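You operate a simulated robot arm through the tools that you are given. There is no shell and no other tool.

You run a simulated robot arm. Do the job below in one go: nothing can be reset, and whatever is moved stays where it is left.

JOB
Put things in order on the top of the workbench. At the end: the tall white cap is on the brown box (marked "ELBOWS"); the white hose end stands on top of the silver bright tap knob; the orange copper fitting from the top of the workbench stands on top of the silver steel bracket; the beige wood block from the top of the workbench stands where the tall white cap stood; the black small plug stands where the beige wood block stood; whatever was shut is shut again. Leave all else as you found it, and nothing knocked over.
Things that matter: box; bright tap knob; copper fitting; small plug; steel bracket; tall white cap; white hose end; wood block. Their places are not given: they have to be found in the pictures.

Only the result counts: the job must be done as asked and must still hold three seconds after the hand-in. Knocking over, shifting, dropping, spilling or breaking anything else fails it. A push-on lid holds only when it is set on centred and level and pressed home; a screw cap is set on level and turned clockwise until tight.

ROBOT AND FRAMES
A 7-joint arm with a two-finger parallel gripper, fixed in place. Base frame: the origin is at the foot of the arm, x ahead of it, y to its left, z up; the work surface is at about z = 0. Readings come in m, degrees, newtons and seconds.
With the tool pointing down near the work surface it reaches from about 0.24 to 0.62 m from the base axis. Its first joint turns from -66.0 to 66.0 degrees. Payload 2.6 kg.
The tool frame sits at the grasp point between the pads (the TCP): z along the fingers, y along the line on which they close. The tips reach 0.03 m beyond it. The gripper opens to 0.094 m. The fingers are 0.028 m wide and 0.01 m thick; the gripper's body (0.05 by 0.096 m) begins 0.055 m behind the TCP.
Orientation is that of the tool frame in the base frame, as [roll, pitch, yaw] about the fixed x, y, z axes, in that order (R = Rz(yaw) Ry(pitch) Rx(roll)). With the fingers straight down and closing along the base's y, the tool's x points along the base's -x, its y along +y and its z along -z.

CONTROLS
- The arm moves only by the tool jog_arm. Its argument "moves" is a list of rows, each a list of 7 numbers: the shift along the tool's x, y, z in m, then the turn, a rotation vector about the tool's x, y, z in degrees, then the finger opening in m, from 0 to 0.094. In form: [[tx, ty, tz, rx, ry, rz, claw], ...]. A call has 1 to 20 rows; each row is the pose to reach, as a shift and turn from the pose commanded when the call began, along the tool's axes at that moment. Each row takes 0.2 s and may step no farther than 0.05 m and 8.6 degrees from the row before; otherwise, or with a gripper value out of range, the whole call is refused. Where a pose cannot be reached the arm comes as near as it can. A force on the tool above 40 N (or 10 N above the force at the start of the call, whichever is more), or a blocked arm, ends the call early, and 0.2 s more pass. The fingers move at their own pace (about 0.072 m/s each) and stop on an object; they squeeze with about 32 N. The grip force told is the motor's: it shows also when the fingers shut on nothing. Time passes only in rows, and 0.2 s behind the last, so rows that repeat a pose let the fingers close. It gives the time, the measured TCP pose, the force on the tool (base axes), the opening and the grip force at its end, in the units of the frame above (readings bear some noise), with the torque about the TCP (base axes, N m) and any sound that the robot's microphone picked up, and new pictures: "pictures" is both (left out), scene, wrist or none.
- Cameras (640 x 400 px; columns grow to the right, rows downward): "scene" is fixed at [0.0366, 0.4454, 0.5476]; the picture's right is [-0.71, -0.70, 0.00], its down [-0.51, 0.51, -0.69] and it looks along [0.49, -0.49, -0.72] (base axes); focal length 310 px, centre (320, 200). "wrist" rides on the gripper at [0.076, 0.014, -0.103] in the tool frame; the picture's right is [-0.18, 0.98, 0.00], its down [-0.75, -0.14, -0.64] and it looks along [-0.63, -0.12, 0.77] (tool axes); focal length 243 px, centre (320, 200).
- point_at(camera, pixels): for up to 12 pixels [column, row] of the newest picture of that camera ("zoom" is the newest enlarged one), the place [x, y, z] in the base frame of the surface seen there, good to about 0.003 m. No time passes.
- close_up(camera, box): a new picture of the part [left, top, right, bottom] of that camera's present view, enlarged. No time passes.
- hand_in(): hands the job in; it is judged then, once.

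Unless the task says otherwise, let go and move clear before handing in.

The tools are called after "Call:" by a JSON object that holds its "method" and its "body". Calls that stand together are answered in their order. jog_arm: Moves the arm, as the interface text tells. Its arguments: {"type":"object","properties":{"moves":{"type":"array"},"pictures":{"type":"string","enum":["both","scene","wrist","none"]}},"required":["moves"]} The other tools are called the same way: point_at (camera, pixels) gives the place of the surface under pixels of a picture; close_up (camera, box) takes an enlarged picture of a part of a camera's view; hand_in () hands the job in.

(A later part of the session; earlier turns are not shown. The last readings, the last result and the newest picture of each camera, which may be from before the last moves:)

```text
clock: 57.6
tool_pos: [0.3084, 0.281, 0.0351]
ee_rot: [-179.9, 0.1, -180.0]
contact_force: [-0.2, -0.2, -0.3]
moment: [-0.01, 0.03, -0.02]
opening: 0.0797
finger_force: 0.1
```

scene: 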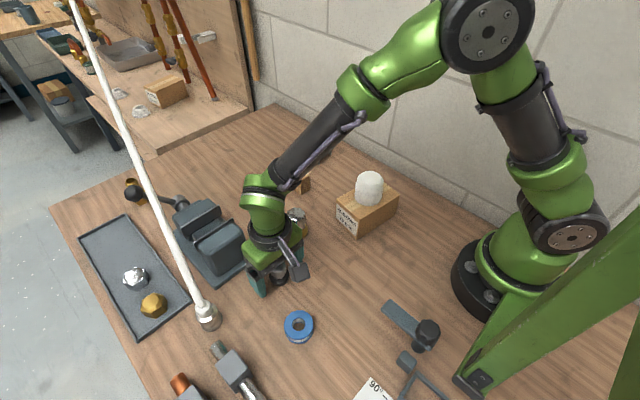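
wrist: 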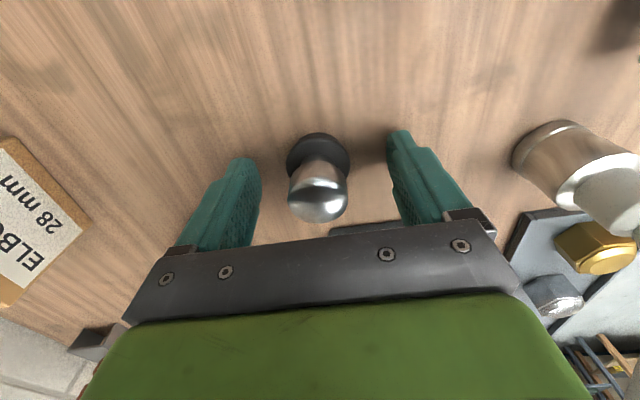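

The plug is centred between the fingers at wrist (318,170). I'll close on the foot and lift slowly.

Call:
{"method": "jog_arm", "body": {"moves": [[0, 0, 0, 0, 0, 0, 0.055], [0, 0, 0, 0, 0, 0, 0.035], [0, 0, 0, 0, 0, 0, 0.0], [0, 0, 0, 0, 0, 0, 0.0], [0, 0, 0, 0, 0, 0, 0.0], [0, 0, -0.002, 0, 0, 0, 0.0], [0, 0, -0.005, 0, 0, 0, 0.0], [0, 0, -0.01, 0, 0, 0, 0.0], [0, 0, -0.017, 0, 0, 0, 0.0], [0, 0, -0.025, 0, 0, 0, 0.0]]}}

Call:
{"method": "close_up", "body": {"camera": "scene", "box": [240, 230, 320, 310]}}

Call:
{"method": "close_up", "body": {"camera": "wrist", "box": [220, 90, 420, 250]}}

```text
clock: 59.8
tool_pos: [0.3083, 0.2805, 0.0601]
ee_rot: [180.0, -0.1, 180.0]
contact_force: [0.7, 1.0, 0.0]
moment: [0.0, 0.02, 0.03]
opening: 0.0363
finger_force: 32.1
```

scene: 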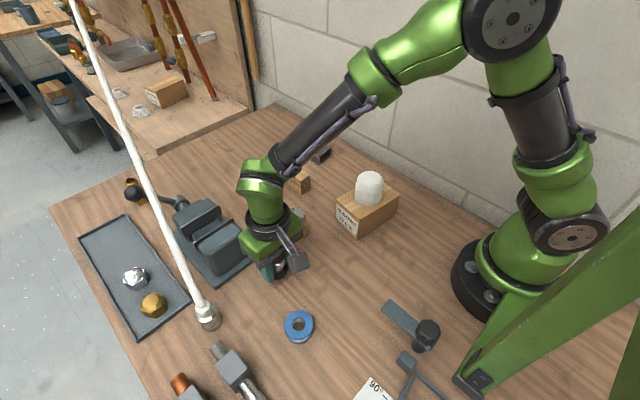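
wrist: 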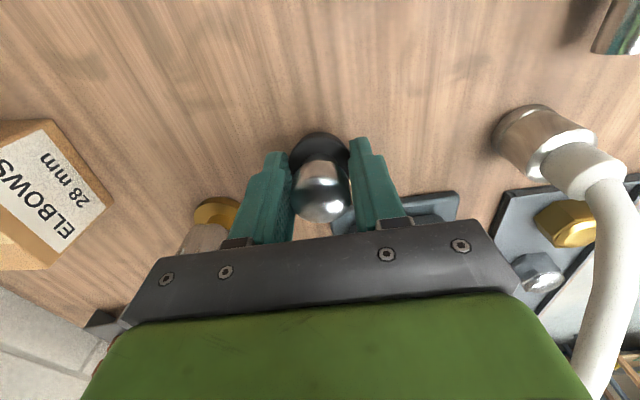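

```text
5.00 times, centred on (280, 270) of scene
```

zoom: 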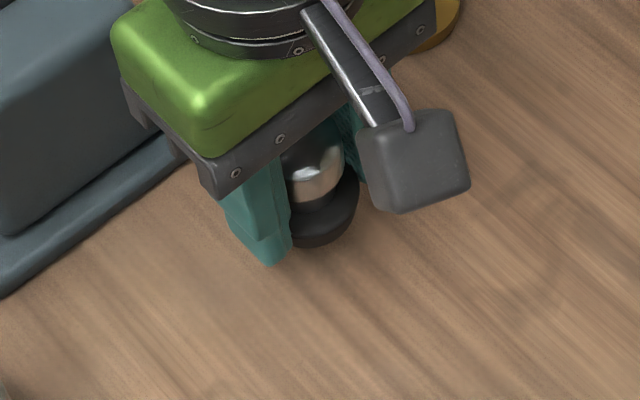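

```text
2.50 times, centred on (320, 170) of wrist
```

zoom: 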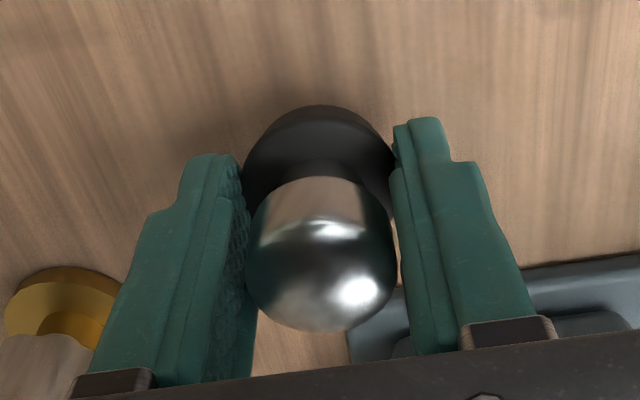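

The plug is held at 0.0363 m and 32 N. I'll lift further and carry it to the block's old place at about (0.187,0.200).

Call:
{"method": "jog_arm", "body": {"moves": [[0, 0, -0.006, 0, 0, 0, 0.0], [0, 0, -0.016, 0, 0, 0, 0.0], [0, 0, -0.028, 0, 0, 0, 0.0], [0, 0, -0.04, 0, 0, 0, 0.0], [0.002, -0.0013, -0.048, 0, 0, 0, 0.0], [0.008, -0.0053, -0.05, 0, 0, 0, 0.0], [0.018, -0.0119, -0.05, 0, 0, 0, 0.0], [0.031, -0.0205, -0.05, 0, 0, 0, 0.0], [0.045, -0.0297, -0.05, 0, 0, 0, 0.0], [0.059, -0.0389, -0.05, 0, 0, 0, 0.0], [0.073, -0.0482, -0.05, 0, 0, 0, 0.0], [0.087, -0.0574, -0.05, 0, 0, 0, 0.0], [0.1, -0.066, -0.05, 0, 0, 0, 0.0], [0.111, -0.0733, -0.05, 0, 0, 0, 0.0], [0.119, -0.0785, -0.05, 0, 0, 0, 0.0], [0.1235, -0.0815, -0.05, 0, 0, 0, 0.0]]}}

```text
clock: 63.2
tool_pos: [0.1849, 0.1984, 0.1094]
ee_rot: [180.0, 0.0, 180.0]
contact_force: [-0.2, -0.3, 0.0]
moment: [0.0, -0.03, 0.01]
opening: 0.0363
finger_force: 32.1
```

scene: 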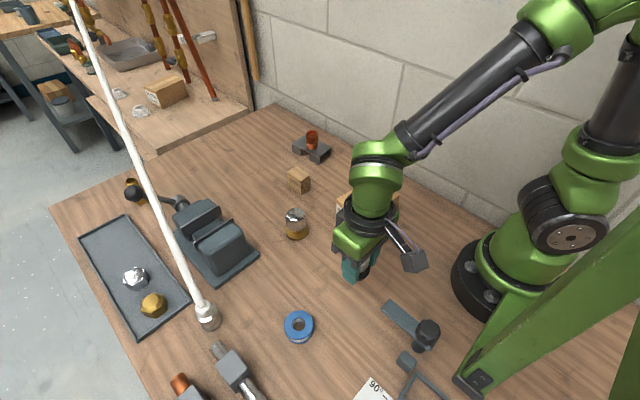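
wrist: 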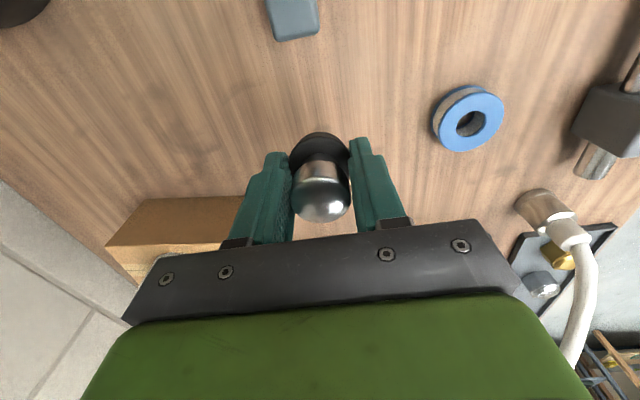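

The plug is over the spot. I'll lower it to just above the bench.

Call:
{"method": "jog_arm", "body": {"moves": [[0, 0, 0.005, 0, 0, 0, 0.0], [0, 0, 0.015, 0, 0, 0, 0.0], [0, 0, 0.027, 0, 0, 0, 0.0], [0, 0, 0.04, 0, 0, 0, 0.0], [0, 0, 0.052, 0, 0, 0, 0.0], [0, 0, 0.062, 0, 0, 0, 0.0], [0, 0, 0.069, 0, 0, 0, 0.0], [0, 0, 0.072, 0, 0, 0, 0.0], [0, 0, 0.0735, 0, 0, 0, 0.0]]}}

```text
clock: 65.2
tool_pos: [0.1837, 0.1983, 0.0365]
ee_rot: [-180.0, 0.0, 180.0]
contact_force: [0.5, -0.6, -0.9]
moment: [-0.02, 0.01, -0.01]
opening: 0.037
finger_force: 32.1
```

scene: 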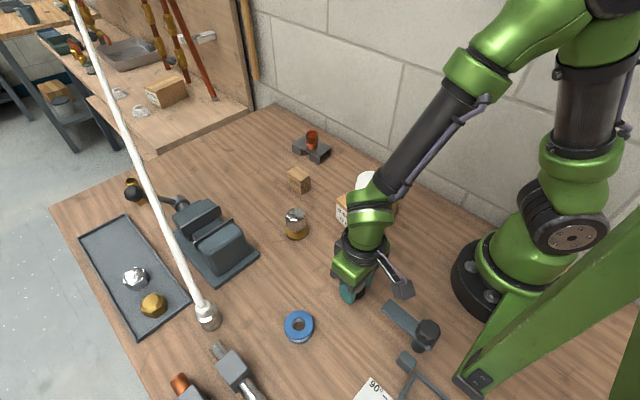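
wrist: 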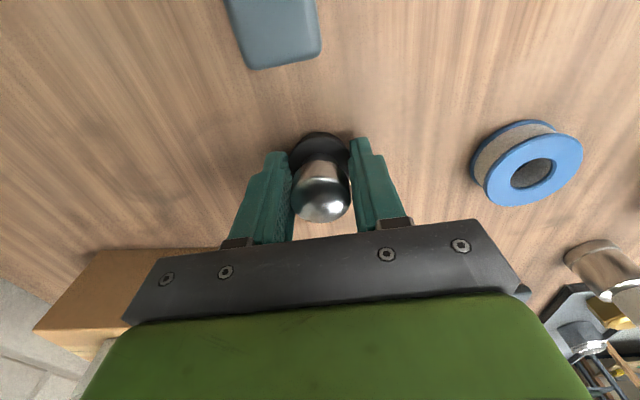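

Call:
{"method": "jog_arm", "body": {"moves": [[0, 0, 0.0008, 0, 0, 0, 0.0], [0, 0, 0.0016, 0, 0, 0, 0.0], [0, 0, 0.0022, 0, 0, 0, 0.0]], "pictures": "none"}}

```text
clock: 66.0
tool_pos: [0.186, 0.1998, 0.0353]
ee_rot: [180.0, -0.1, 179.9]
contact_force: [-2.2, -3.3, 13.9]
moment: [-0.11, 0.1, 0.0]
opening: 0.0364
finger_force: 31.5
```

The plug is on the bench at 13.9 N. I'll ease off, open and rise.

Call:
{"method": "jog_arm", "body": {"moves": [[0, 0, -0.0007, 0, 0, 0, 0.0], [0, 0, -0.0007, 0, 0, 0, 0.045], [0, 0, -0.0007, 0, 0, 0, 0.06], [0, 0, -0.0007, 0, 0, 0, 0.075], [0, 0, -0.0007, 0, 0, 0, 0.08], [0, 0, -0.015, 0, 0, 0, 0.08], [0, 0, -0.04, 0, 0, 0, 0.08], [0, 0, -0.075, 0, 0, 0, 0.08], [0, 0, -0.11, 0, 0, 0, 0.08], [0, 0, -0.146, 0, 0, 0, 0.08]]}}

Call:
{"method": "close_up", "body": {"camera": "scene", "box": [320, 240, 400, 320]}}

```text
clock: 68.2
tool_pos: [0.1842, 0.1995, 0.1811]
ee_rot: [-179.9, 0.0, 179.9]
contact_force: [-0.5, -0.3, 0.5]
moment: [-0.01, 0.0, -0.02]
opening: 0.0801
finger_force: 0.0
```

scene: 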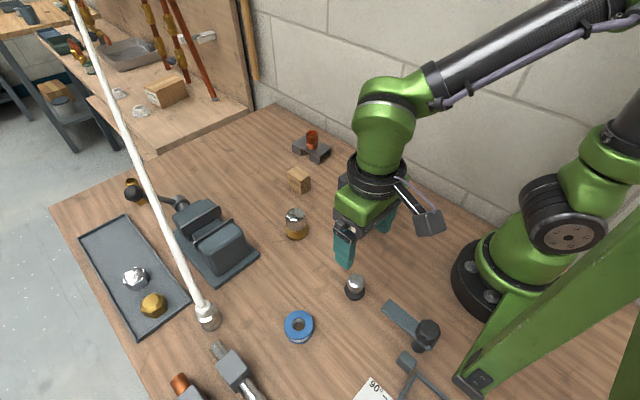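
wrist: 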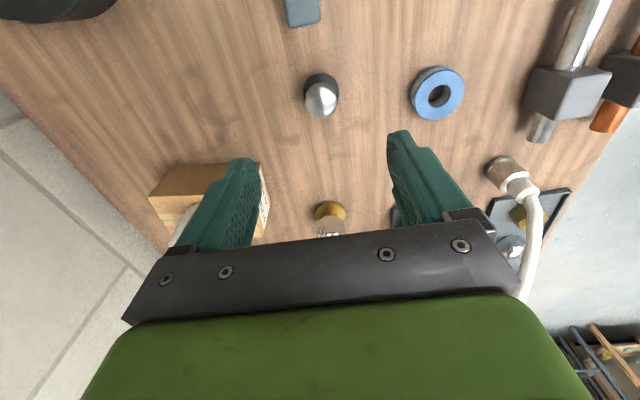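

```text
5.00 times, centred on (360, 280) of scene
```

zoom: 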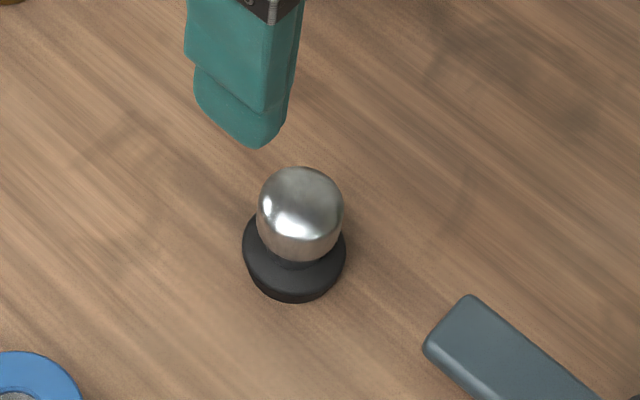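

The plug stands upright at scene (355,287). Now for the hose end: I'll look closely at it and at the knob from both cameras.

Call:
{"method": "close_up", "body": {"camera": "wrist", "box": [456, 140, 584, 220]}}

Call:
{"method": "close_up", "body": {"camera": "scene", "box": [170, 270, 250, 345]}}

Call:
{"method": "close_up", "body": {"camera": "scene", "box": [275, 195, 320, 245]}}

Call:
{"method": "point_at", "body": {"camera": "scene", "pixels": [[199, 314], [216, 310], [197, 320], [219, 318], [209, 328], [208, 331], [203, 326], [216, 325], [204, 304], [196, 305], [210, 302], [203, 298]]}}

Call:
{"method": "point_at", "body": {"camera": "wrist", "pixels": [[490, 165], [500, 160], [510, 165], [490, 175], [505, 180], [515, 170], [520, 185], [530, 185], [525, 195], [537, 190], [540, 205], [538, 230]]}}

```text
5.00 times, centred on (520, 180) of wrist
```

zoom: 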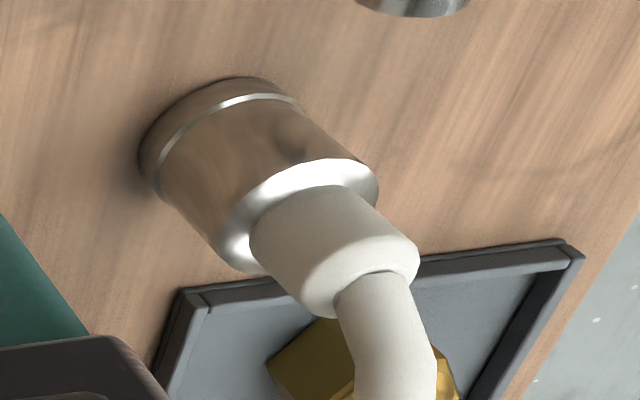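

```text
5.33 times, centred on (210, 308) of scene
```

zoom: 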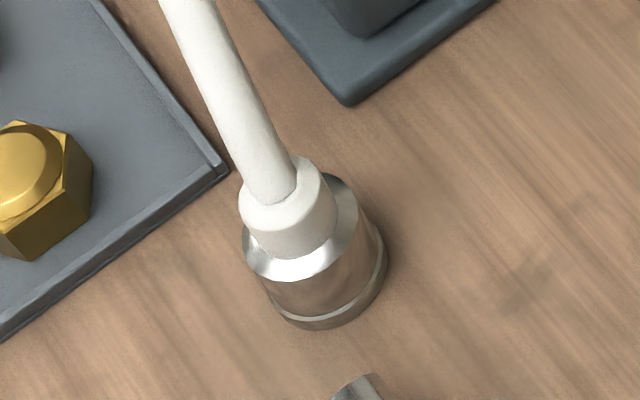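

```text
8.00 times, centred on (298, 220) of scene
```

zoom: 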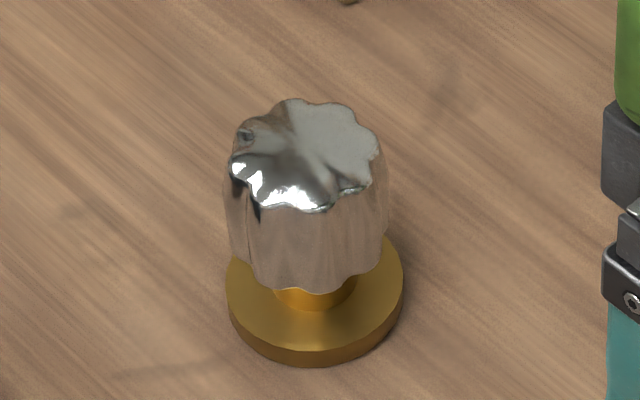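

```text
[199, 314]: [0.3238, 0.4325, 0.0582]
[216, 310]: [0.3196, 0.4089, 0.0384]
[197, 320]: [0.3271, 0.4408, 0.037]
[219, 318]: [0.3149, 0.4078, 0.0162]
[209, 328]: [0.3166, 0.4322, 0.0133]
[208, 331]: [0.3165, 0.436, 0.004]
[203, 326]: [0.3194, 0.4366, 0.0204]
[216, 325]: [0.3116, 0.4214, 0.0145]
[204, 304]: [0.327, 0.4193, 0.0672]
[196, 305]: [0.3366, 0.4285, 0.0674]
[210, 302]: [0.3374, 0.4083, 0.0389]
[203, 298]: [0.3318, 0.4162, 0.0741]
```

```text
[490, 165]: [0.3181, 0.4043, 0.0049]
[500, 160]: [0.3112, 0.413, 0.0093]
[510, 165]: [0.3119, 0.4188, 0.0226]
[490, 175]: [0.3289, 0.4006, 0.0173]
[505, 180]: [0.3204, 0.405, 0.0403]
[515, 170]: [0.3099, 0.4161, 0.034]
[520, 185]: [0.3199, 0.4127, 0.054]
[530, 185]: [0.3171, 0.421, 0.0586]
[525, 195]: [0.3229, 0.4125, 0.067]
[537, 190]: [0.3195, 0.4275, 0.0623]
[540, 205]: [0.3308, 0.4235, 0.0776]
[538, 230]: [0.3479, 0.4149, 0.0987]
```

The nozzle's silver collar is centred at about (0.331,0.4205) with radius about 0.02, and the hose leaves toward +x. I plan a tilted side grasp (45° yaw, 35° tilt) so the palm clears the hose, so first I'll map what stands around it.

Call:
{"method": "point_at", "body": {"camera": "scene", "pixels": [[191, 302], [186, 300], [216, 289], [225, 284], [217, 347], [222, 352], [232, 366], [240, 358], [250, 385], [180, 380], [298, 318], [285, 325]]}}

Call:
{"method": "point_at", "body": {"camera": "wrist", "pixels": [[490, 205], [568, 192], [540, 125], [545, 138], [560, 80], [600, 85], [575, 30], [605, 120], [440, 92], [440, 75], [460, 85], [325, 215]]}}

```text
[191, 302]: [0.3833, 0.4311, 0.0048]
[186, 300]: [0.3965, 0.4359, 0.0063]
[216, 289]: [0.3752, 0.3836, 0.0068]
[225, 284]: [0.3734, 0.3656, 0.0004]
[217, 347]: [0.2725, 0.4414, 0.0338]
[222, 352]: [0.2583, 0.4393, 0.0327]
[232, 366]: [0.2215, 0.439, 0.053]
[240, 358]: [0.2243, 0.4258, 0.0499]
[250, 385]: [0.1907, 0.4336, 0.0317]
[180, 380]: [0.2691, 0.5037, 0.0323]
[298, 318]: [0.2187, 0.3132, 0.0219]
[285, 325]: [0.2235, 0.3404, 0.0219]
```

```text
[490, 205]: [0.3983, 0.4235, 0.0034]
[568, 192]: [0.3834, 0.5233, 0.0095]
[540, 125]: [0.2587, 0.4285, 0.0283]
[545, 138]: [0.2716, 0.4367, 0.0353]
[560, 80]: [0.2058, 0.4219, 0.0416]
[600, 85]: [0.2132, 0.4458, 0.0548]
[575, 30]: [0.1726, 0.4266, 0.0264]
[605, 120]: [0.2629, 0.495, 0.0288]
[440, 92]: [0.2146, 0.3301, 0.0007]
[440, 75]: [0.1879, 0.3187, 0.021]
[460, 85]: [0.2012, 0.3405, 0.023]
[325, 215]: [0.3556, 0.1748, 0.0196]
```

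There's room: the vise base corner is at (0.375,0.384), the pipe end at (0.27,0.44,0.034), and the tray rim is low. I'll rise, move near the hose end and yaw 45°.

Call:
{"method": "jog_arm", "body": {"moves": [[-0.008, 0.015, -0.02, 0, 0, -4, 0.06], [-0.02, 0.04, -0.04, 0, 0, -10, 0.06], [-0.032, 0.065, -0.06, 0, 0, -16, 0.06], [-0.045, 0.09, -0.07, 0, 0, -22, 0.06], [-0.058, 0.115, -0.07, 0, 0, -29, 0.06], [-0.071, 0.14, -0.07, 0, 0, -37, 0.06], [-0.0845, 0.16, -0.07, 0, 0, -45, 0.06], [-0.0845, 0.16, -0.07, 0, 0, -45, 0.06]]}}

```text
clock: 70.0
tool_pos: [0.2701, 0.3612, 0.2513]
ee_rot: [-179.9, 0.1, -134.8]
contact_force: [-0.1, -0.3, 0.9]
moment: [-0.05, -0.01, 0.0]
opening: 0.0599
finger_force: 0.0
```

scene: 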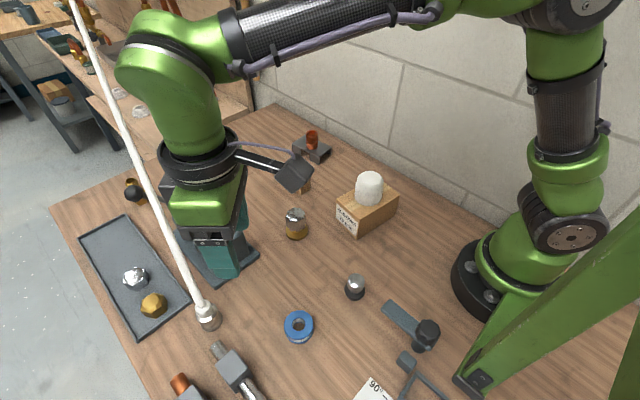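
wrist: 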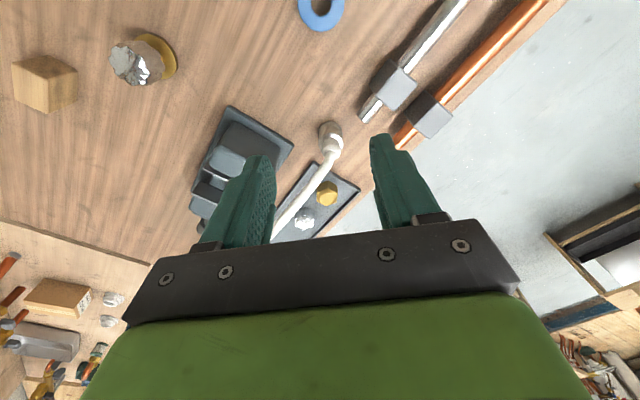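

The yaw of 45° is reached and the hose end shows at wrist (331,140). I'll tilt 35° about the tool y so the fingers point outward and down.

Call:
{"method": "jog_arm", "body": {"moves": [[0, 0, 0, 0, -7, 0, 0.06], [0, 0, 0, 0, -14, 0, 0.06], [0, 0, 0, 0, -21, 0, 0.06], [0, 0, 0, 0, -28, 0, 0.06], [0, 0, 0, 0, -35, 0, 0.06], [0, 0, 0, 0, -35, 0, 0.06]]}}

```text
clock: 71.4
tool_pos: [0.2703, 0.36, 0.2499]
ee_rot: [180.0, 35.1, -135.0]
contact_force: [0.4, -0.7, 0.3]
moment: [0.02, 0.01, 0.01]
opening: 0.0598
finger_force: 0.1
```

scene: 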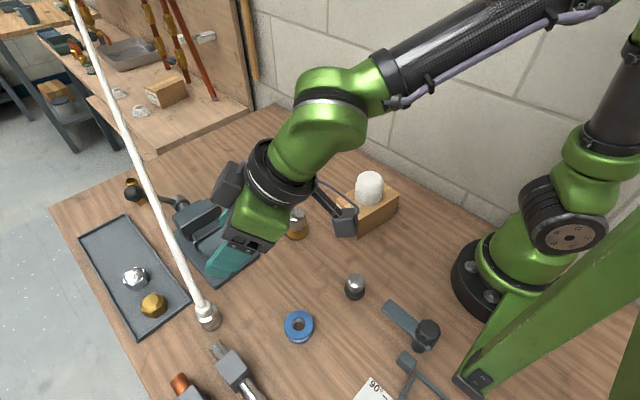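
wrist: 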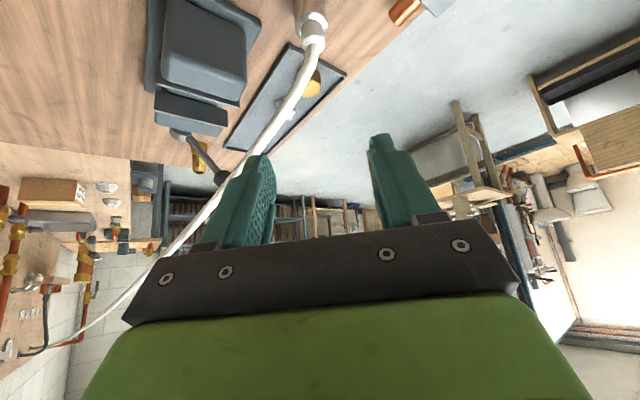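

The tool now points outward and down as planned. I'll move to a point 0.17 m back from the nozzle along the approach line; if the aim is right, the nozzle should appear near wrist (320,92).

Call:
{"method": "jog_arm", "body": {"moves": [[0.0175, 0, 0.018, 0, 0, 0, 0.06], [0.035, -0.0002, 0.0365, 0, 0, 0, 0.06], [0.0526, -0.0004, 0.0547, 0, 0, 0, 0.06], [0.0526, -0.0004, 0.0547, 0, 0, 0, 0.06]]}}

Call:
{"method": "close_up", "body": {"camera": "wrist", "box": [240, 30, 400, 150]}}

```text
clock: 72.4
tool_pos: [0.2625, 0.353, 0.1754]
ee_rot: [-180.0, 35.0, -135.0]
contact_force: [-0.5, -0.8, -0.1]
moment: [0.02, 0.01, 0.01]
opening: 0.0599
finger_force: 0.1
```

scene: 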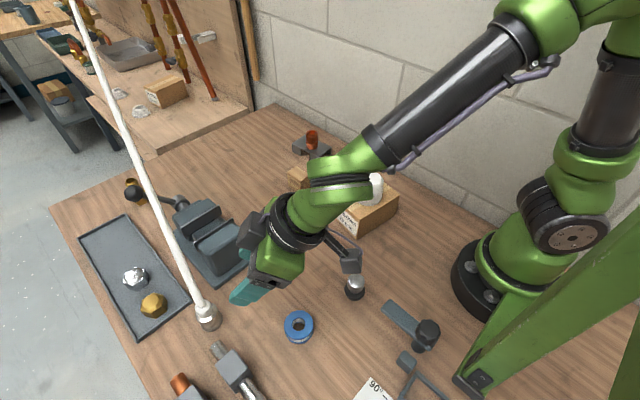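
wrist: 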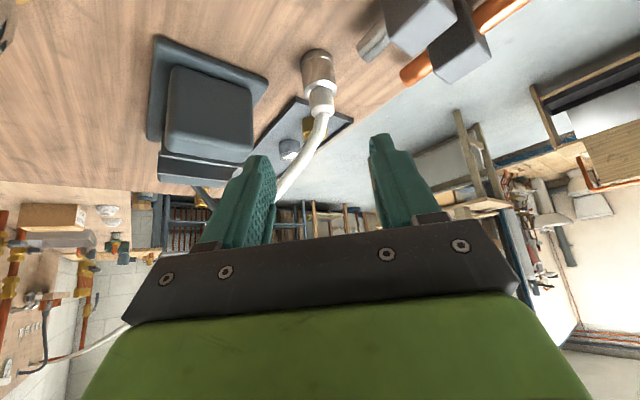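

```text
3.33 times, centred on (320, 90) of wrist
```

zoom: 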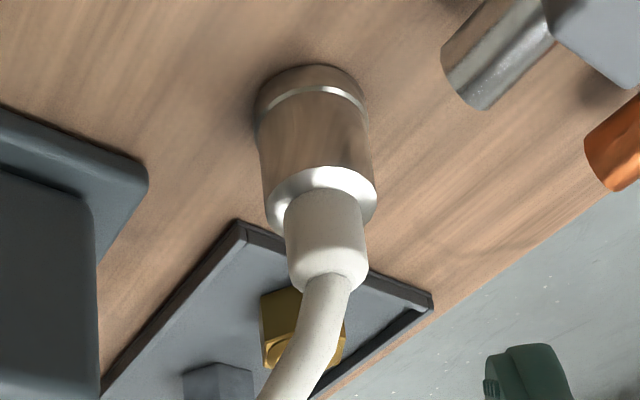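

The nozzle's collar sits at wrist (320,87), right on the aimed line. I'll approach along the tool axis to 5 cm short and check again.

Call:
{"method": "jog_arm", "body": {"moves": [[0, 0, 0.03, 0, 0, 0, 0.06], [0, 0, 0.06, 0, 0, 0, 0.06], [0, 0, 0.09, 0, 0, 0, 0.06], [0, 0, 0.11, 0, 0, 0, 0.06], [0, 0, 0.12, 0, 0, 0, 0.06], [0, 0, 0.12, 0, 0, 0, 0.06]]}}

Call:
{"method": "close_up", "body": {"camera": "scene", "box": [160, 250, 280, 350]}}

Call:
{"method": "close_up", "body": {"camera": "wrist", "box": [220, 50, 420, 220]}}

```text
clock: 73.8
tool_pos: [0.3104, 0.4003, 0.0768]
ee_rot: [-179.9, 35.0, -135.0]
contact_force: [-0.6, -0.7, -0.2]
moment: [0.0, -0.03, -0.04]
opening: 0.0598
finger_force: 0.1
```

scene: 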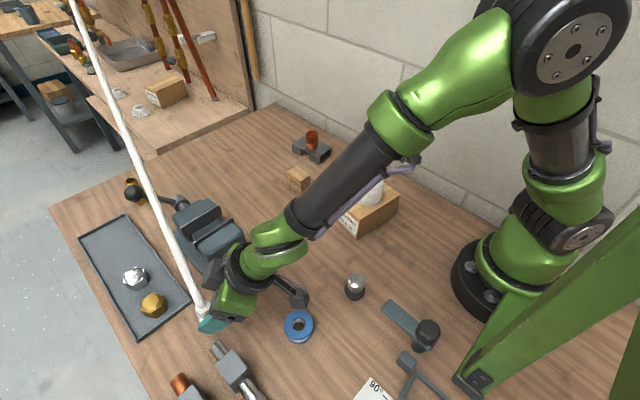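
wrist: 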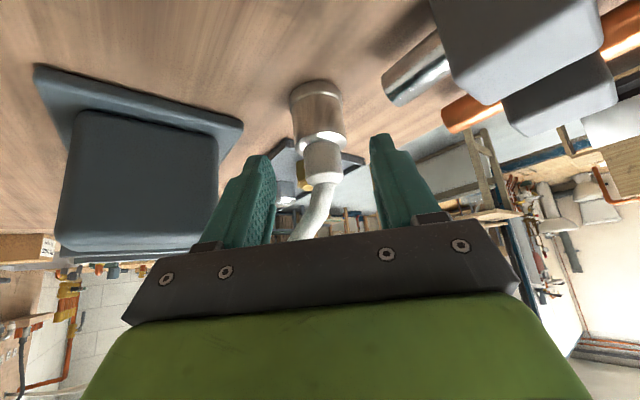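

```text
4.00 times, centred on (220, 300) of scene
```

zoom: 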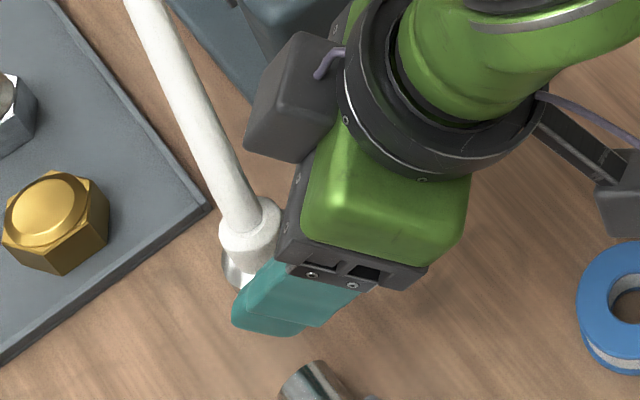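

```text
2.35 times, centred on (320, 135) of wrist
```

zoom: 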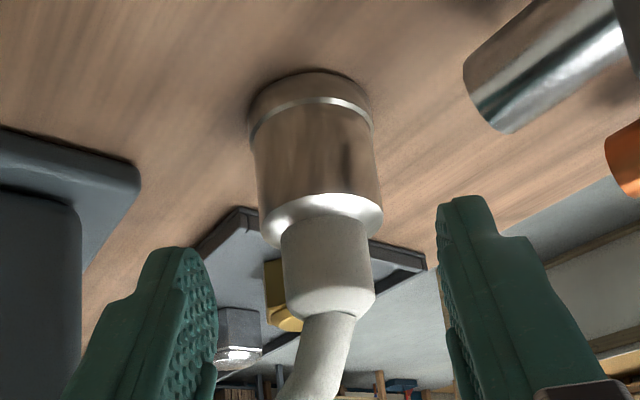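

A dark housing on the wrist at scene (232,274) comes near the hose in this view. I'll measure it against the hose before the last 5 cm.

Call:
{"method": "point_at", "body": {"camera": "scene", "pixels": [[225, 284], [232, 264], [238, 288], [224, 275], [232, 280], [240, 265], [199, 291], [192, 275], [185, 262], [178, 247], [204, 303], [222, 290]]}}

Call:
{"method": "point_at", "body": {"camera": "wrist", "pixels": [[318, 85], [322, 120], [310, 105], [335, 105], [321, 160], [325, 180], [318, 200], [310, 220]]}}

```text
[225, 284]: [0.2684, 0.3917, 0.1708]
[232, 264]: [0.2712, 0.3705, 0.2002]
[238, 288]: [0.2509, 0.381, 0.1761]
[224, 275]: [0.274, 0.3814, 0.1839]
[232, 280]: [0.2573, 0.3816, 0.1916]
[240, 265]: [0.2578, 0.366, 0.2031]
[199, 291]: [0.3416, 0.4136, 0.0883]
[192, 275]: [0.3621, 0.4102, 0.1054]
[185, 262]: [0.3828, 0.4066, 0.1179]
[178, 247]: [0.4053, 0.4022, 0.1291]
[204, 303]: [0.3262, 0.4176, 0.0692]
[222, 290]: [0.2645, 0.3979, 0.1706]
```

```text
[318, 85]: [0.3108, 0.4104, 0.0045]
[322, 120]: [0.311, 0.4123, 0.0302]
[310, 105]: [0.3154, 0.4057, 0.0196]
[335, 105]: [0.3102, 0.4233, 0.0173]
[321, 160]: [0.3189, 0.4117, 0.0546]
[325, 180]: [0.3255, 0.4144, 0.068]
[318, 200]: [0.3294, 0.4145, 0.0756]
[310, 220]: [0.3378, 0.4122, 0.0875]
```

The housing stays over 5 cm clear of the hose, and the nozzle is centred at wrist (319,105). I'll go in the remaining 4.7 cm slowly.

Call:
{"method": "jog_arm", "body": {"moves": [[0, 0, 0.012, 0, 0, 0, 0.06], [0, 0, 0.024, 0, 0, 0, 0.06], [0, 0, 0.034, 0, 0, 0, 0.06], [0, 0, 0.042, 0, 0, 0, 0.06], [0, 0, 0.047, 0, 0, 0, 0.06], [0, 0, 0.047, 0, 0, 0, 0.06]]}}

Call:
{"method": "close_up", "body": {"camera": "scene", "box": [160, 250, 280, 350]}}

Call:
{"method": "close_up", "body": {"camera": "wrist", "box": [220, 80, 420, 250]}}

```text
clock: 75.2
tool_pos: [0.3287, 0.4176, 0.0382]
ee_rot: [179.9, 35.0, -135.1]
contact_force: [-0.4, -1.0, -0.2]
moment: [-0.01, 0.03, 0.0]
opening: 0.0602
finger_force: 0.1
```

scene: 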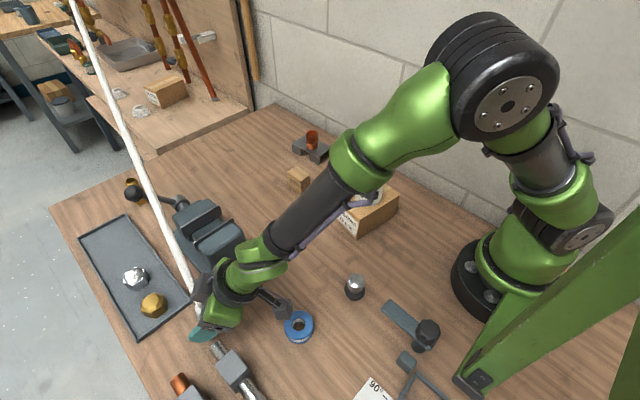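
wrist: 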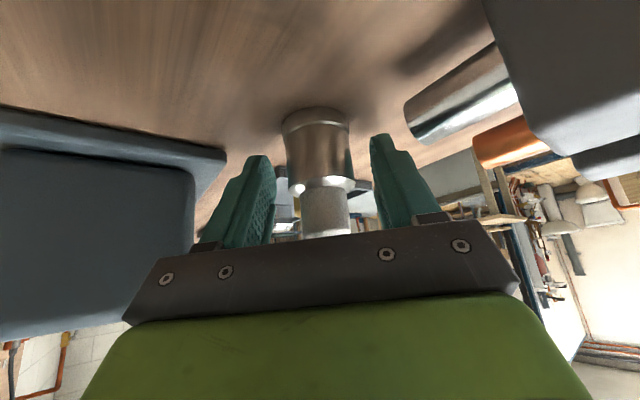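

```text
4.00 times, centred on (220, 300) of scene
```

zoom: 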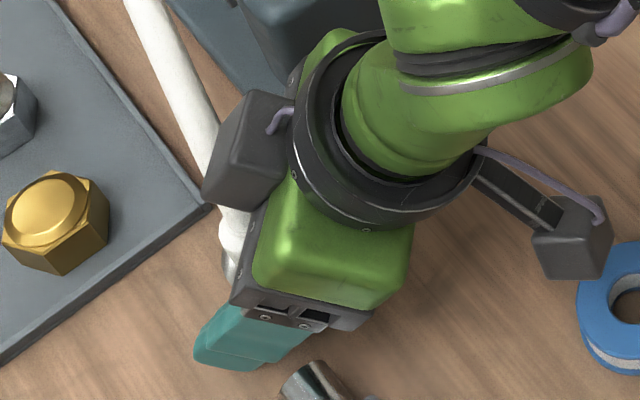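

```text
2.35 times, centred on (320, 165) of wrist
```

zoom: 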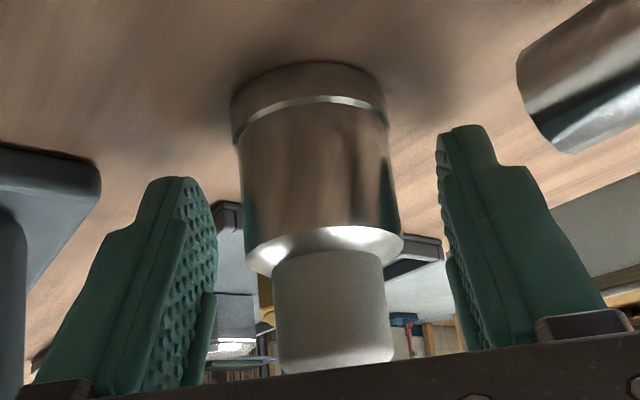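

The collar is centred between the pads, with its rim at wrist row about 186 level with the TCP. I'll close and watch the force.

Call:
{"method": "jog_arm", "body": {"moves": [[0, 0, 0, 0, 0, 0, 0.05], [0, 0, 0, 0, 0, 0, 0.04], [0, 0, 0, 0, 0, 0, 0.02], [0, 0, 0, 0, 0, 0, 0.0], [0, 0, 0, 0, 0, 0, 0.0]]}}

Call:
{"method": "close_up", "body": {"camera": "wrist", "box": [220, 80, 420, 250]}}

```text
clock: 76.4
tool_pos: [0.3297, 0.4189, 0.0387]
ee_rot: [180.0, 34.9, -135.1]
contact_force: [-1.4, -1.4, 3.2]
moment: [0.08, 0.01, 0.03]
opening: 0.0353
finger_force: 32.3
```

scene: 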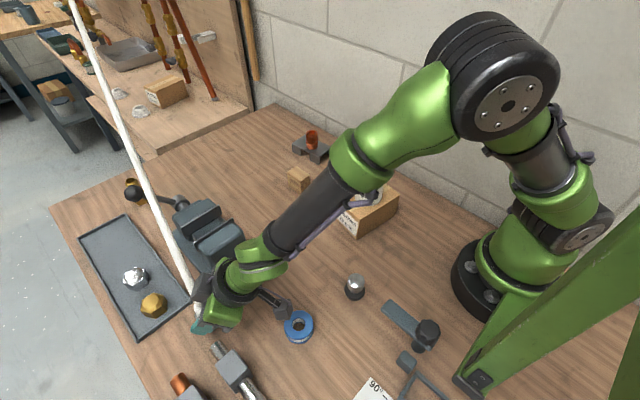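
wrist: 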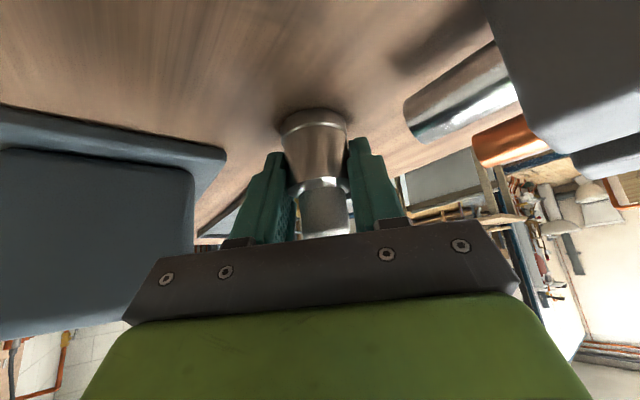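

```text
2.35 times, centred on (320, 165) of wrist
```

zoom: 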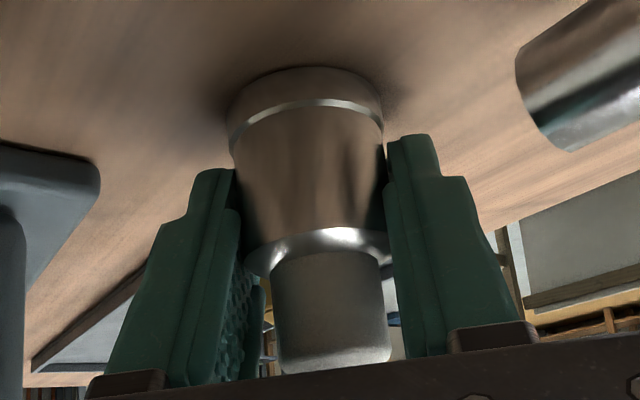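

The grip is 32 N at 0.0353 m with only small side forces. I'll lift straight up in the base frame by 1 cm, slowly, and check.

Call:
{"method": "jog_arm", "body": {"moves": [[-0.0011, 0, -0.0016, 0, 0, 0, 0.0], [-0.0023, 0, -0.0033, 0, 0, 0, 0.0], [-0.0034, 0, -0.0049, 0, 0, 0, 0.0], [-0.0046, 0, -0.0066, 0, 0, 0, 0.0], [-0.0057, 0, -0.0082, 0, 0, 0, 0.0]]}}

Call:
{"method": "close_up", "body": {"camera": "wrist", "box": [220, 80, 420, 250]}}

```text
clock: 77.6
tool_pos: [0.3293, 0.4179, 0.0464]
ee_rot: [180.0, 35.0, -135.0]
contact_force: [0.4, 0.5, -0.4]
moment: [0.02, -0.01, -0.02]
opening: 0.0355
finger_force: 32.2
```

scene: 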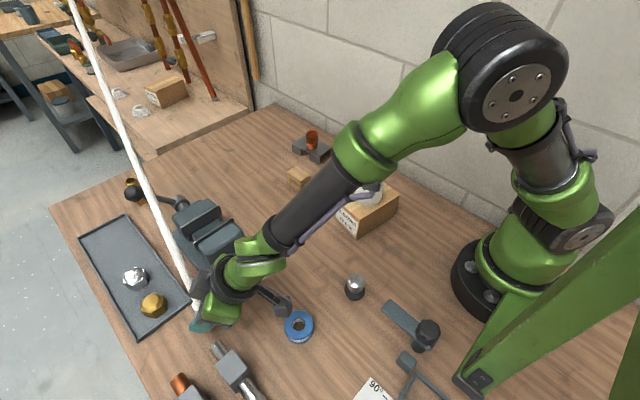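
wrist: 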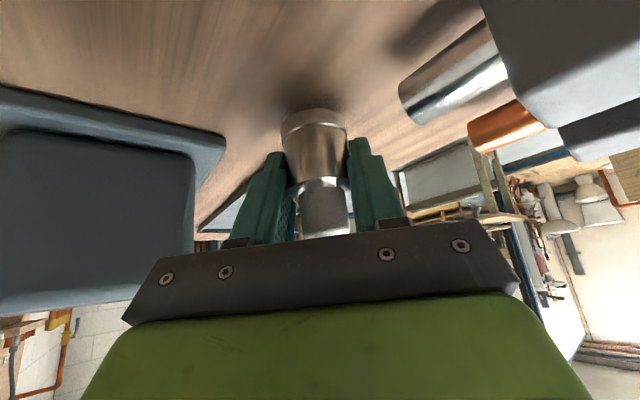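

```text
2.35 times, centred on (320, 165) of wrist
```

zoom: 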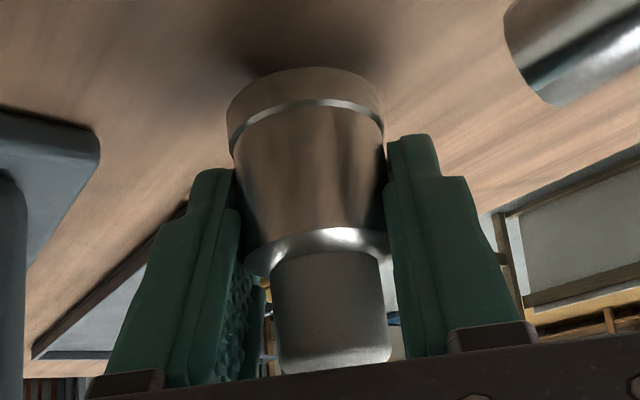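

The hose end came up with the fingers without slipping, and the forces are small. I'll lift a further 12 cm so the hose clears the vise.

Call:
{"method": "jog_arm", "body": {"moves": [[-0.0034, 0, -0.0049, 0, 0, 0, 0.0], [-0.0092, 0, -0.0131, 0, 0, 0, 0.0], [-0.0161, 0, -0.0229, 0, 0, 0, 0.0], [-0.023, 0, -0.0328, 0, 0, 0, 0.0], [-0.0298, 0, -0.0426, 0, 0, 0, 0.0], [-0.0367, 0, -0.0524, 0, 0, 0, 0.0], [-0.0436, 0, -0.0622, 0, 0, 0, 0.0], [-0.0505, 0, -0.0721, 0, 0, 0, 0.0], [-0.0574, 0, -0.0819, 0, 0, 0, 0.0], [-0.0643, 0, -0.0917, 0, 0, 0, 0.0], [-0.0689, 0, -0.0983, 0, 0, 0, 0.0]]}}

Call:
{"method": "close_up", "body": {"camera": "wrist", "box": [220, 80, 420, 250]}}

```text
clock: 80.0
tool_pos: [0.3296, 0.4187, 0.1679]
ee_rot: [180.0, 35.0, -135.0]
contact_force: [0.1, 0.1, -1.0]
moment: [0.01, -0.02, 0.02]
opening: 0.0352
finger_force: 31.7
```

scene: 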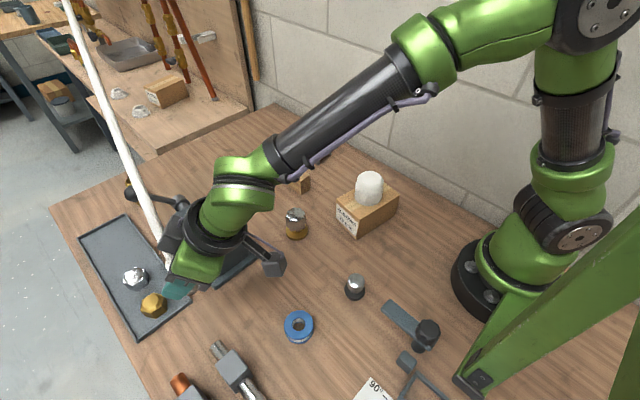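
wrist: 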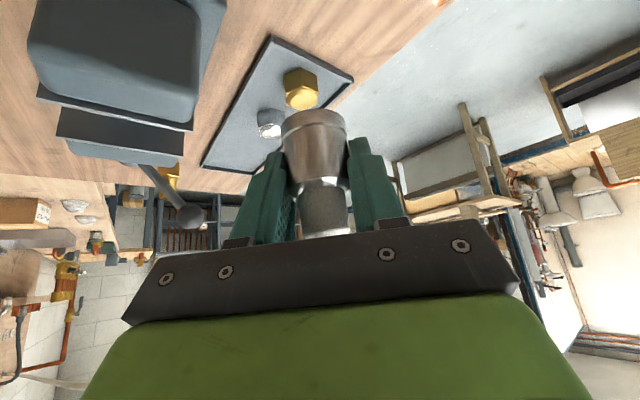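

```text
2.35 times, centred on (320, 165) of wrist
```

zoom: 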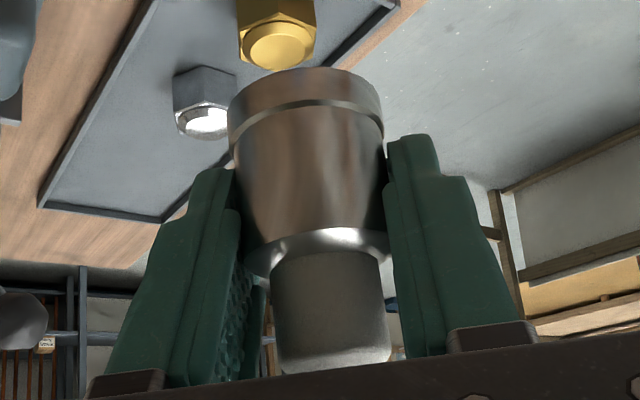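

The hose end is firmly held with its bottom near z 0.13. I'll carry it across to above the knob at about (0.369,0.182), smoothly.

Call:
{"method": "jog_arm", "body": {"moves": [[0.0012, -0.002, -0.0008, 0, 0, 0, 0.0], [0.0046, -0.0078, -0.0033, 0, 0, 0, 0.0], [0.0099, -0.0166, -0.0069, 0, 0, 0, 0.0], [0.0163, -0.0274, -0.0114, 0, 0, 0, 0.0], [0.0232, -0.0391, -0.0163, 0, 0, 0, 0.0], [0.0302, -0.0508, -0.0212, 0, 0, 0, 0.0], [0.0372, -0.0626, -0.026, 0, 0, 0, 0.0], [0.0441, -0.0743, -0.0309, 0, 0, 0, 0.0], [0.0511, -0.086, -0.0358, 0, 0, 0, 0.0], [0.0581, -0.0978, -0.0407, 0, 0, 0, 0.0], [0.065, -0.1095, -0.0456, 0, 0, 0, 0.0], [0.072, -0.1212, -0.0505, 0, 0, 0, 0.0], [0.0789, -0.1329, -0.0554, 0, 0, 0, 0.0], [0.0859, -0.1447, -0.0602, 0, 0, 0, 0.0], [0.0929, -0.1564, -0.0651, 0, 0, 0, 0.0], [0.0998, -0.1681, -0.07, 0, 0, 0, 0.0], [0.1062, -0.1789, -0.0745, 0, 0, 0, 0.0], [0.1115, -0.1877, -0.0781, 0, 0, 0, 0.0], [0.1149, -0.1935, -0.0806, 0, 0, 0, 0.0], [0.1161, -0.1955, -0.0814, 0, 0, 0, 0.0]]}}

Call:
{"method": "close_up", "body": {"camera": "wrist", "box": [220, 60, 420, 250]}}

Call:
{"method": "close_up", "body": {"camera": "scene", "box": [210, 120, 370, 260]}}

```text
clock: 84.2
tool_pos: [0.3677, 0.1799, 0.1682]
ee_rot: [180.0, 35.0, -135.0]
contact_force: [-0.2, -0.2, -0.7]
moment: [-0.01, 0.04, 0.0]
opening: 0.0352
finger_force: 32.3
```

scene: 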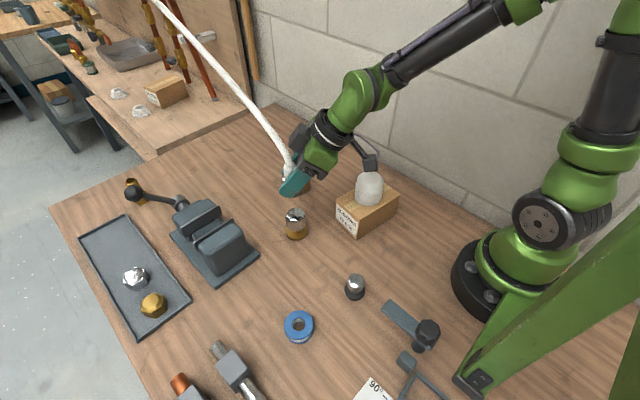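
wrist: 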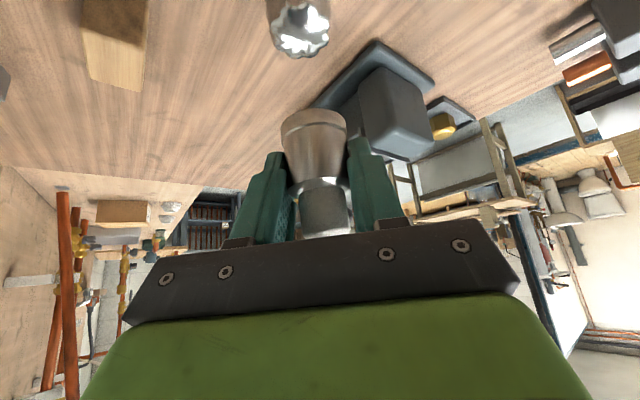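

```text
2.11 times, centred on (320, 155) of wrist
```

zoom: 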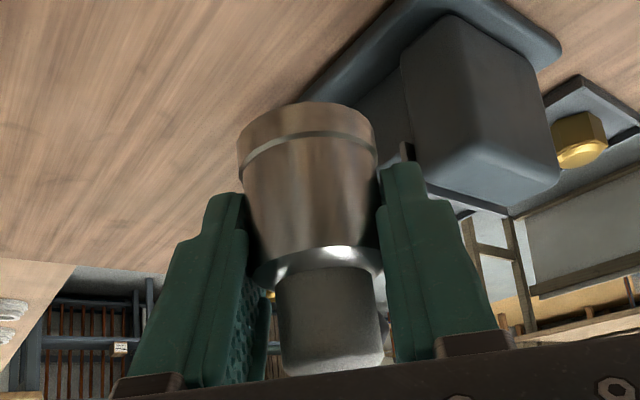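

```text
2.86 times, centred on (290, 190) of scene
```

zoom: 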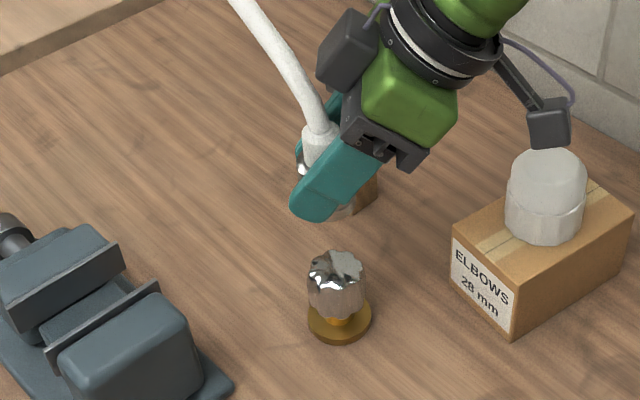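

The knob's top shows at wrist (303,38); my geometry predicts (304,39) when aligned, so the alignment is close. I'll zoom to refine it, and check the camera's gap to the cap.

Call:
{"method": "close_up", "body": {"camera": "wrist", "box": [240, 0, 368, 80]}}

Call:
{"method": "point_at", "body": {"camera": "wrist", "pixels": [[302, 40], [278, 38], [327, 38], [302, 54], [302, 25], [290, 20], [318, 20], [290, 50], [316, 50]]}}

Call:
{"method": "point_at", "body": {"camera": "scene", "pixels": [[364, 158], [376, 158], [371, 169], [366, 168], [376, 167], [369, 176], [360, 180], [369, 185], [296, 208], [288, 213], [304, 213], [296, 219]]}}

```text
5.00 times, centred on (304, 40) of wrist
```

zoom: 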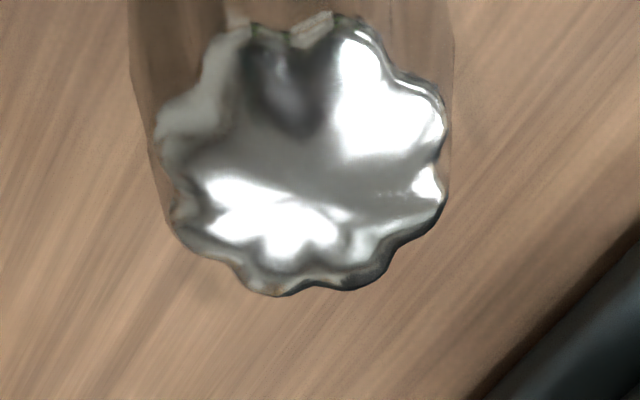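

```text
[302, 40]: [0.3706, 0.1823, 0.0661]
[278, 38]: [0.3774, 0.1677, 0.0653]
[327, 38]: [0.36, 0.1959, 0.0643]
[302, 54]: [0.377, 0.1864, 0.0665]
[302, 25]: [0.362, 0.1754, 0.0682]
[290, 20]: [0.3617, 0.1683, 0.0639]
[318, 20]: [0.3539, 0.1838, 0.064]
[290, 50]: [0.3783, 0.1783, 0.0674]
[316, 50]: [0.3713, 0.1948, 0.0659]
```

```text
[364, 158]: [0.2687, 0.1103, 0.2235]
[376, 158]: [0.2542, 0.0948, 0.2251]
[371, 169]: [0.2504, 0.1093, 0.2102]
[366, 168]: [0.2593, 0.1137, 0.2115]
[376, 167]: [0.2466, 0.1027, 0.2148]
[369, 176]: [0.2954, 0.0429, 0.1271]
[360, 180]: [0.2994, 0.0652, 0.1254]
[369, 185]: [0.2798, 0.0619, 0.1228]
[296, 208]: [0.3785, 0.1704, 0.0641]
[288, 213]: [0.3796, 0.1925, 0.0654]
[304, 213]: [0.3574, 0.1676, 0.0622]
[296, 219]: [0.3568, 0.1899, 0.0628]
```

The knob centre averages about (0.367,0.1795), so I'll shift about 3 mm and lower to just above its top. The camera housing keeps a gap of over 3 cm to the cap.

Call:
{"method": "jog_arm", "body": {"moves": [[0.0019, 0, 0.0024, 0, 0, 0, 0.0], [0.0056, 0, 0.0071, 0, 0, 0, 0.0], [0.0104, -0.0001, 0.0132, 0, 0, 0, 0.0], [0.0156, -0.0001, 0.0198, 0, 0, 0, 0.0], [0.0208, -0.0002, 0.0264, 0, 0, 0, 0.0], [0.026, -0.0002, 0.033, 0, 0, 0, 0.0], [0.0305, -0.0003, 0.0386, 0, 0, 0, 0.0], [0.0342, -0.0003, 0.0433, 0, 0, 0, 0.0], [0.0372, -0.0003, 0.0471, 0, 0, 0, 0.0], [0.0372, -0.0003, 0.0471, 0, 0, 0, 0.0]]}}

Call:
{"method": "close_up", "body": {"camera": "wrist", "box": [220, 20, 420, 220]}}

Call:
{"method": "close_up", "body": {"camera": "scene", "box": [250, 160, 340, 250]}}

```text
clock: 86.4
tool_pos: [0.3658, 0.1792, 0.1081]
ee_rot: [-180.0, 34.9, -135.0]
contact_force: [-0.3, 0.3, -1.0]
moment: [-0.02, -0.02, 0.01]
opening: 0.0354
finger_force: 32.0
```

scene: 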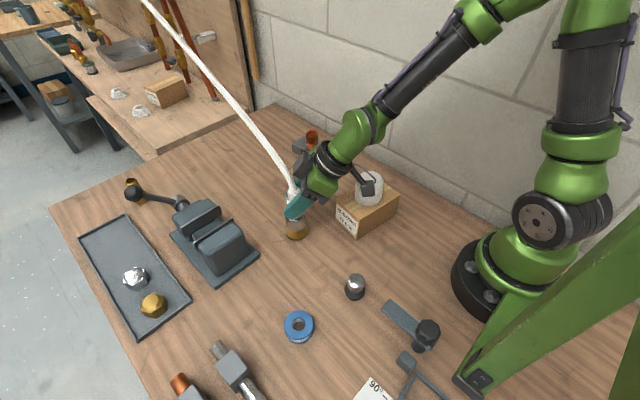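
wrist: 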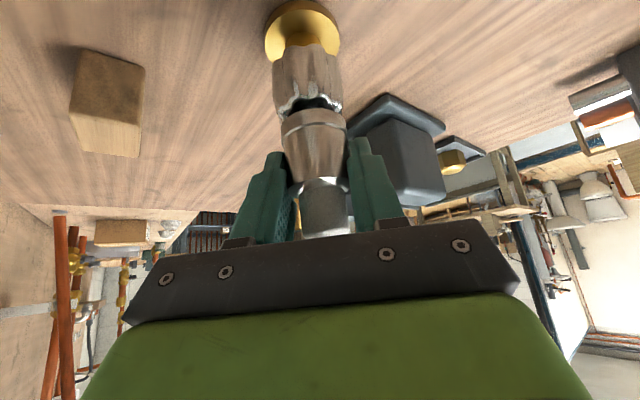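

```text
2.00 times, centred on (320, 120) of wrist
```

zoom: 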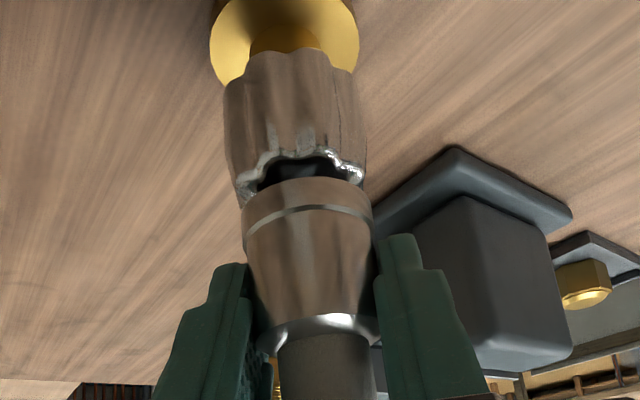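

```text
4.44 times, centred on (295, 205) of scene
```

zoom: 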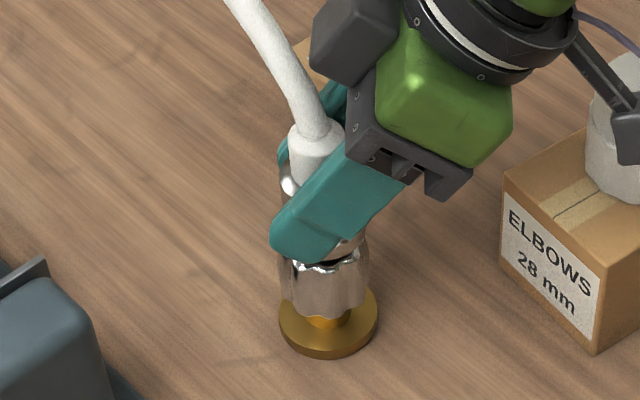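

The hose end hovers about 4 mm above the knob and looks well centred. The scene view shows the approach direction side-on, so I'll zoom there to check the last few millimetres.

Call:
{"method": "close_up", "body": {"camera": "scene", "box": [275, 180, 323, 245]}}

Call:
{"method": "point_at", "body": {"camera": "scene", "pixels": [[288, 186], [293, 190], [301, 190], [285, 197], [305, 214], [306, 211], [287, 222], [304, 222], [296, 228], [295, 219]]}}

```text
6.15 times, centred on (299, 212) of scene
```

zoom: 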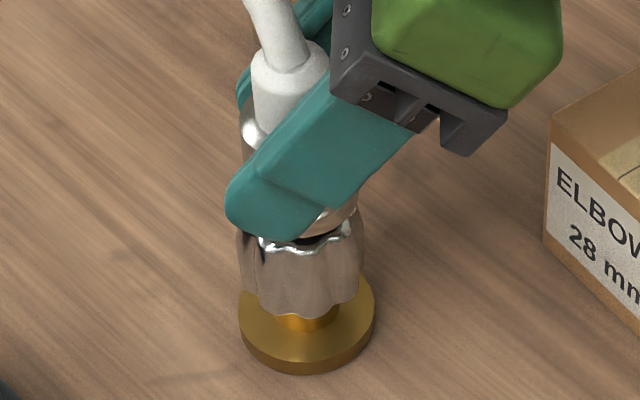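

```text
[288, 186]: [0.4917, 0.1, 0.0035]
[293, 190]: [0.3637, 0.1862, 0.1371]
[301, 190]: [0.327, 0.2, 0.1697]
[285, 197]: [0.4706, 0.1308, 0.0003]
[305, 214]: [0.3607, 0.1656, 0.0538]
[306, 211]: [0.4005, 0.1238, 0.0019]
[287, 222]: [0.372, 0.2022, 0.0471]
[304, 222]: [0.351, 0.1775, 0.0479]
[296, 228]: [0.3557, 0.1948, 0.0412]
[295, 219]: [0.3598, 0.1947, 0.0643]
```

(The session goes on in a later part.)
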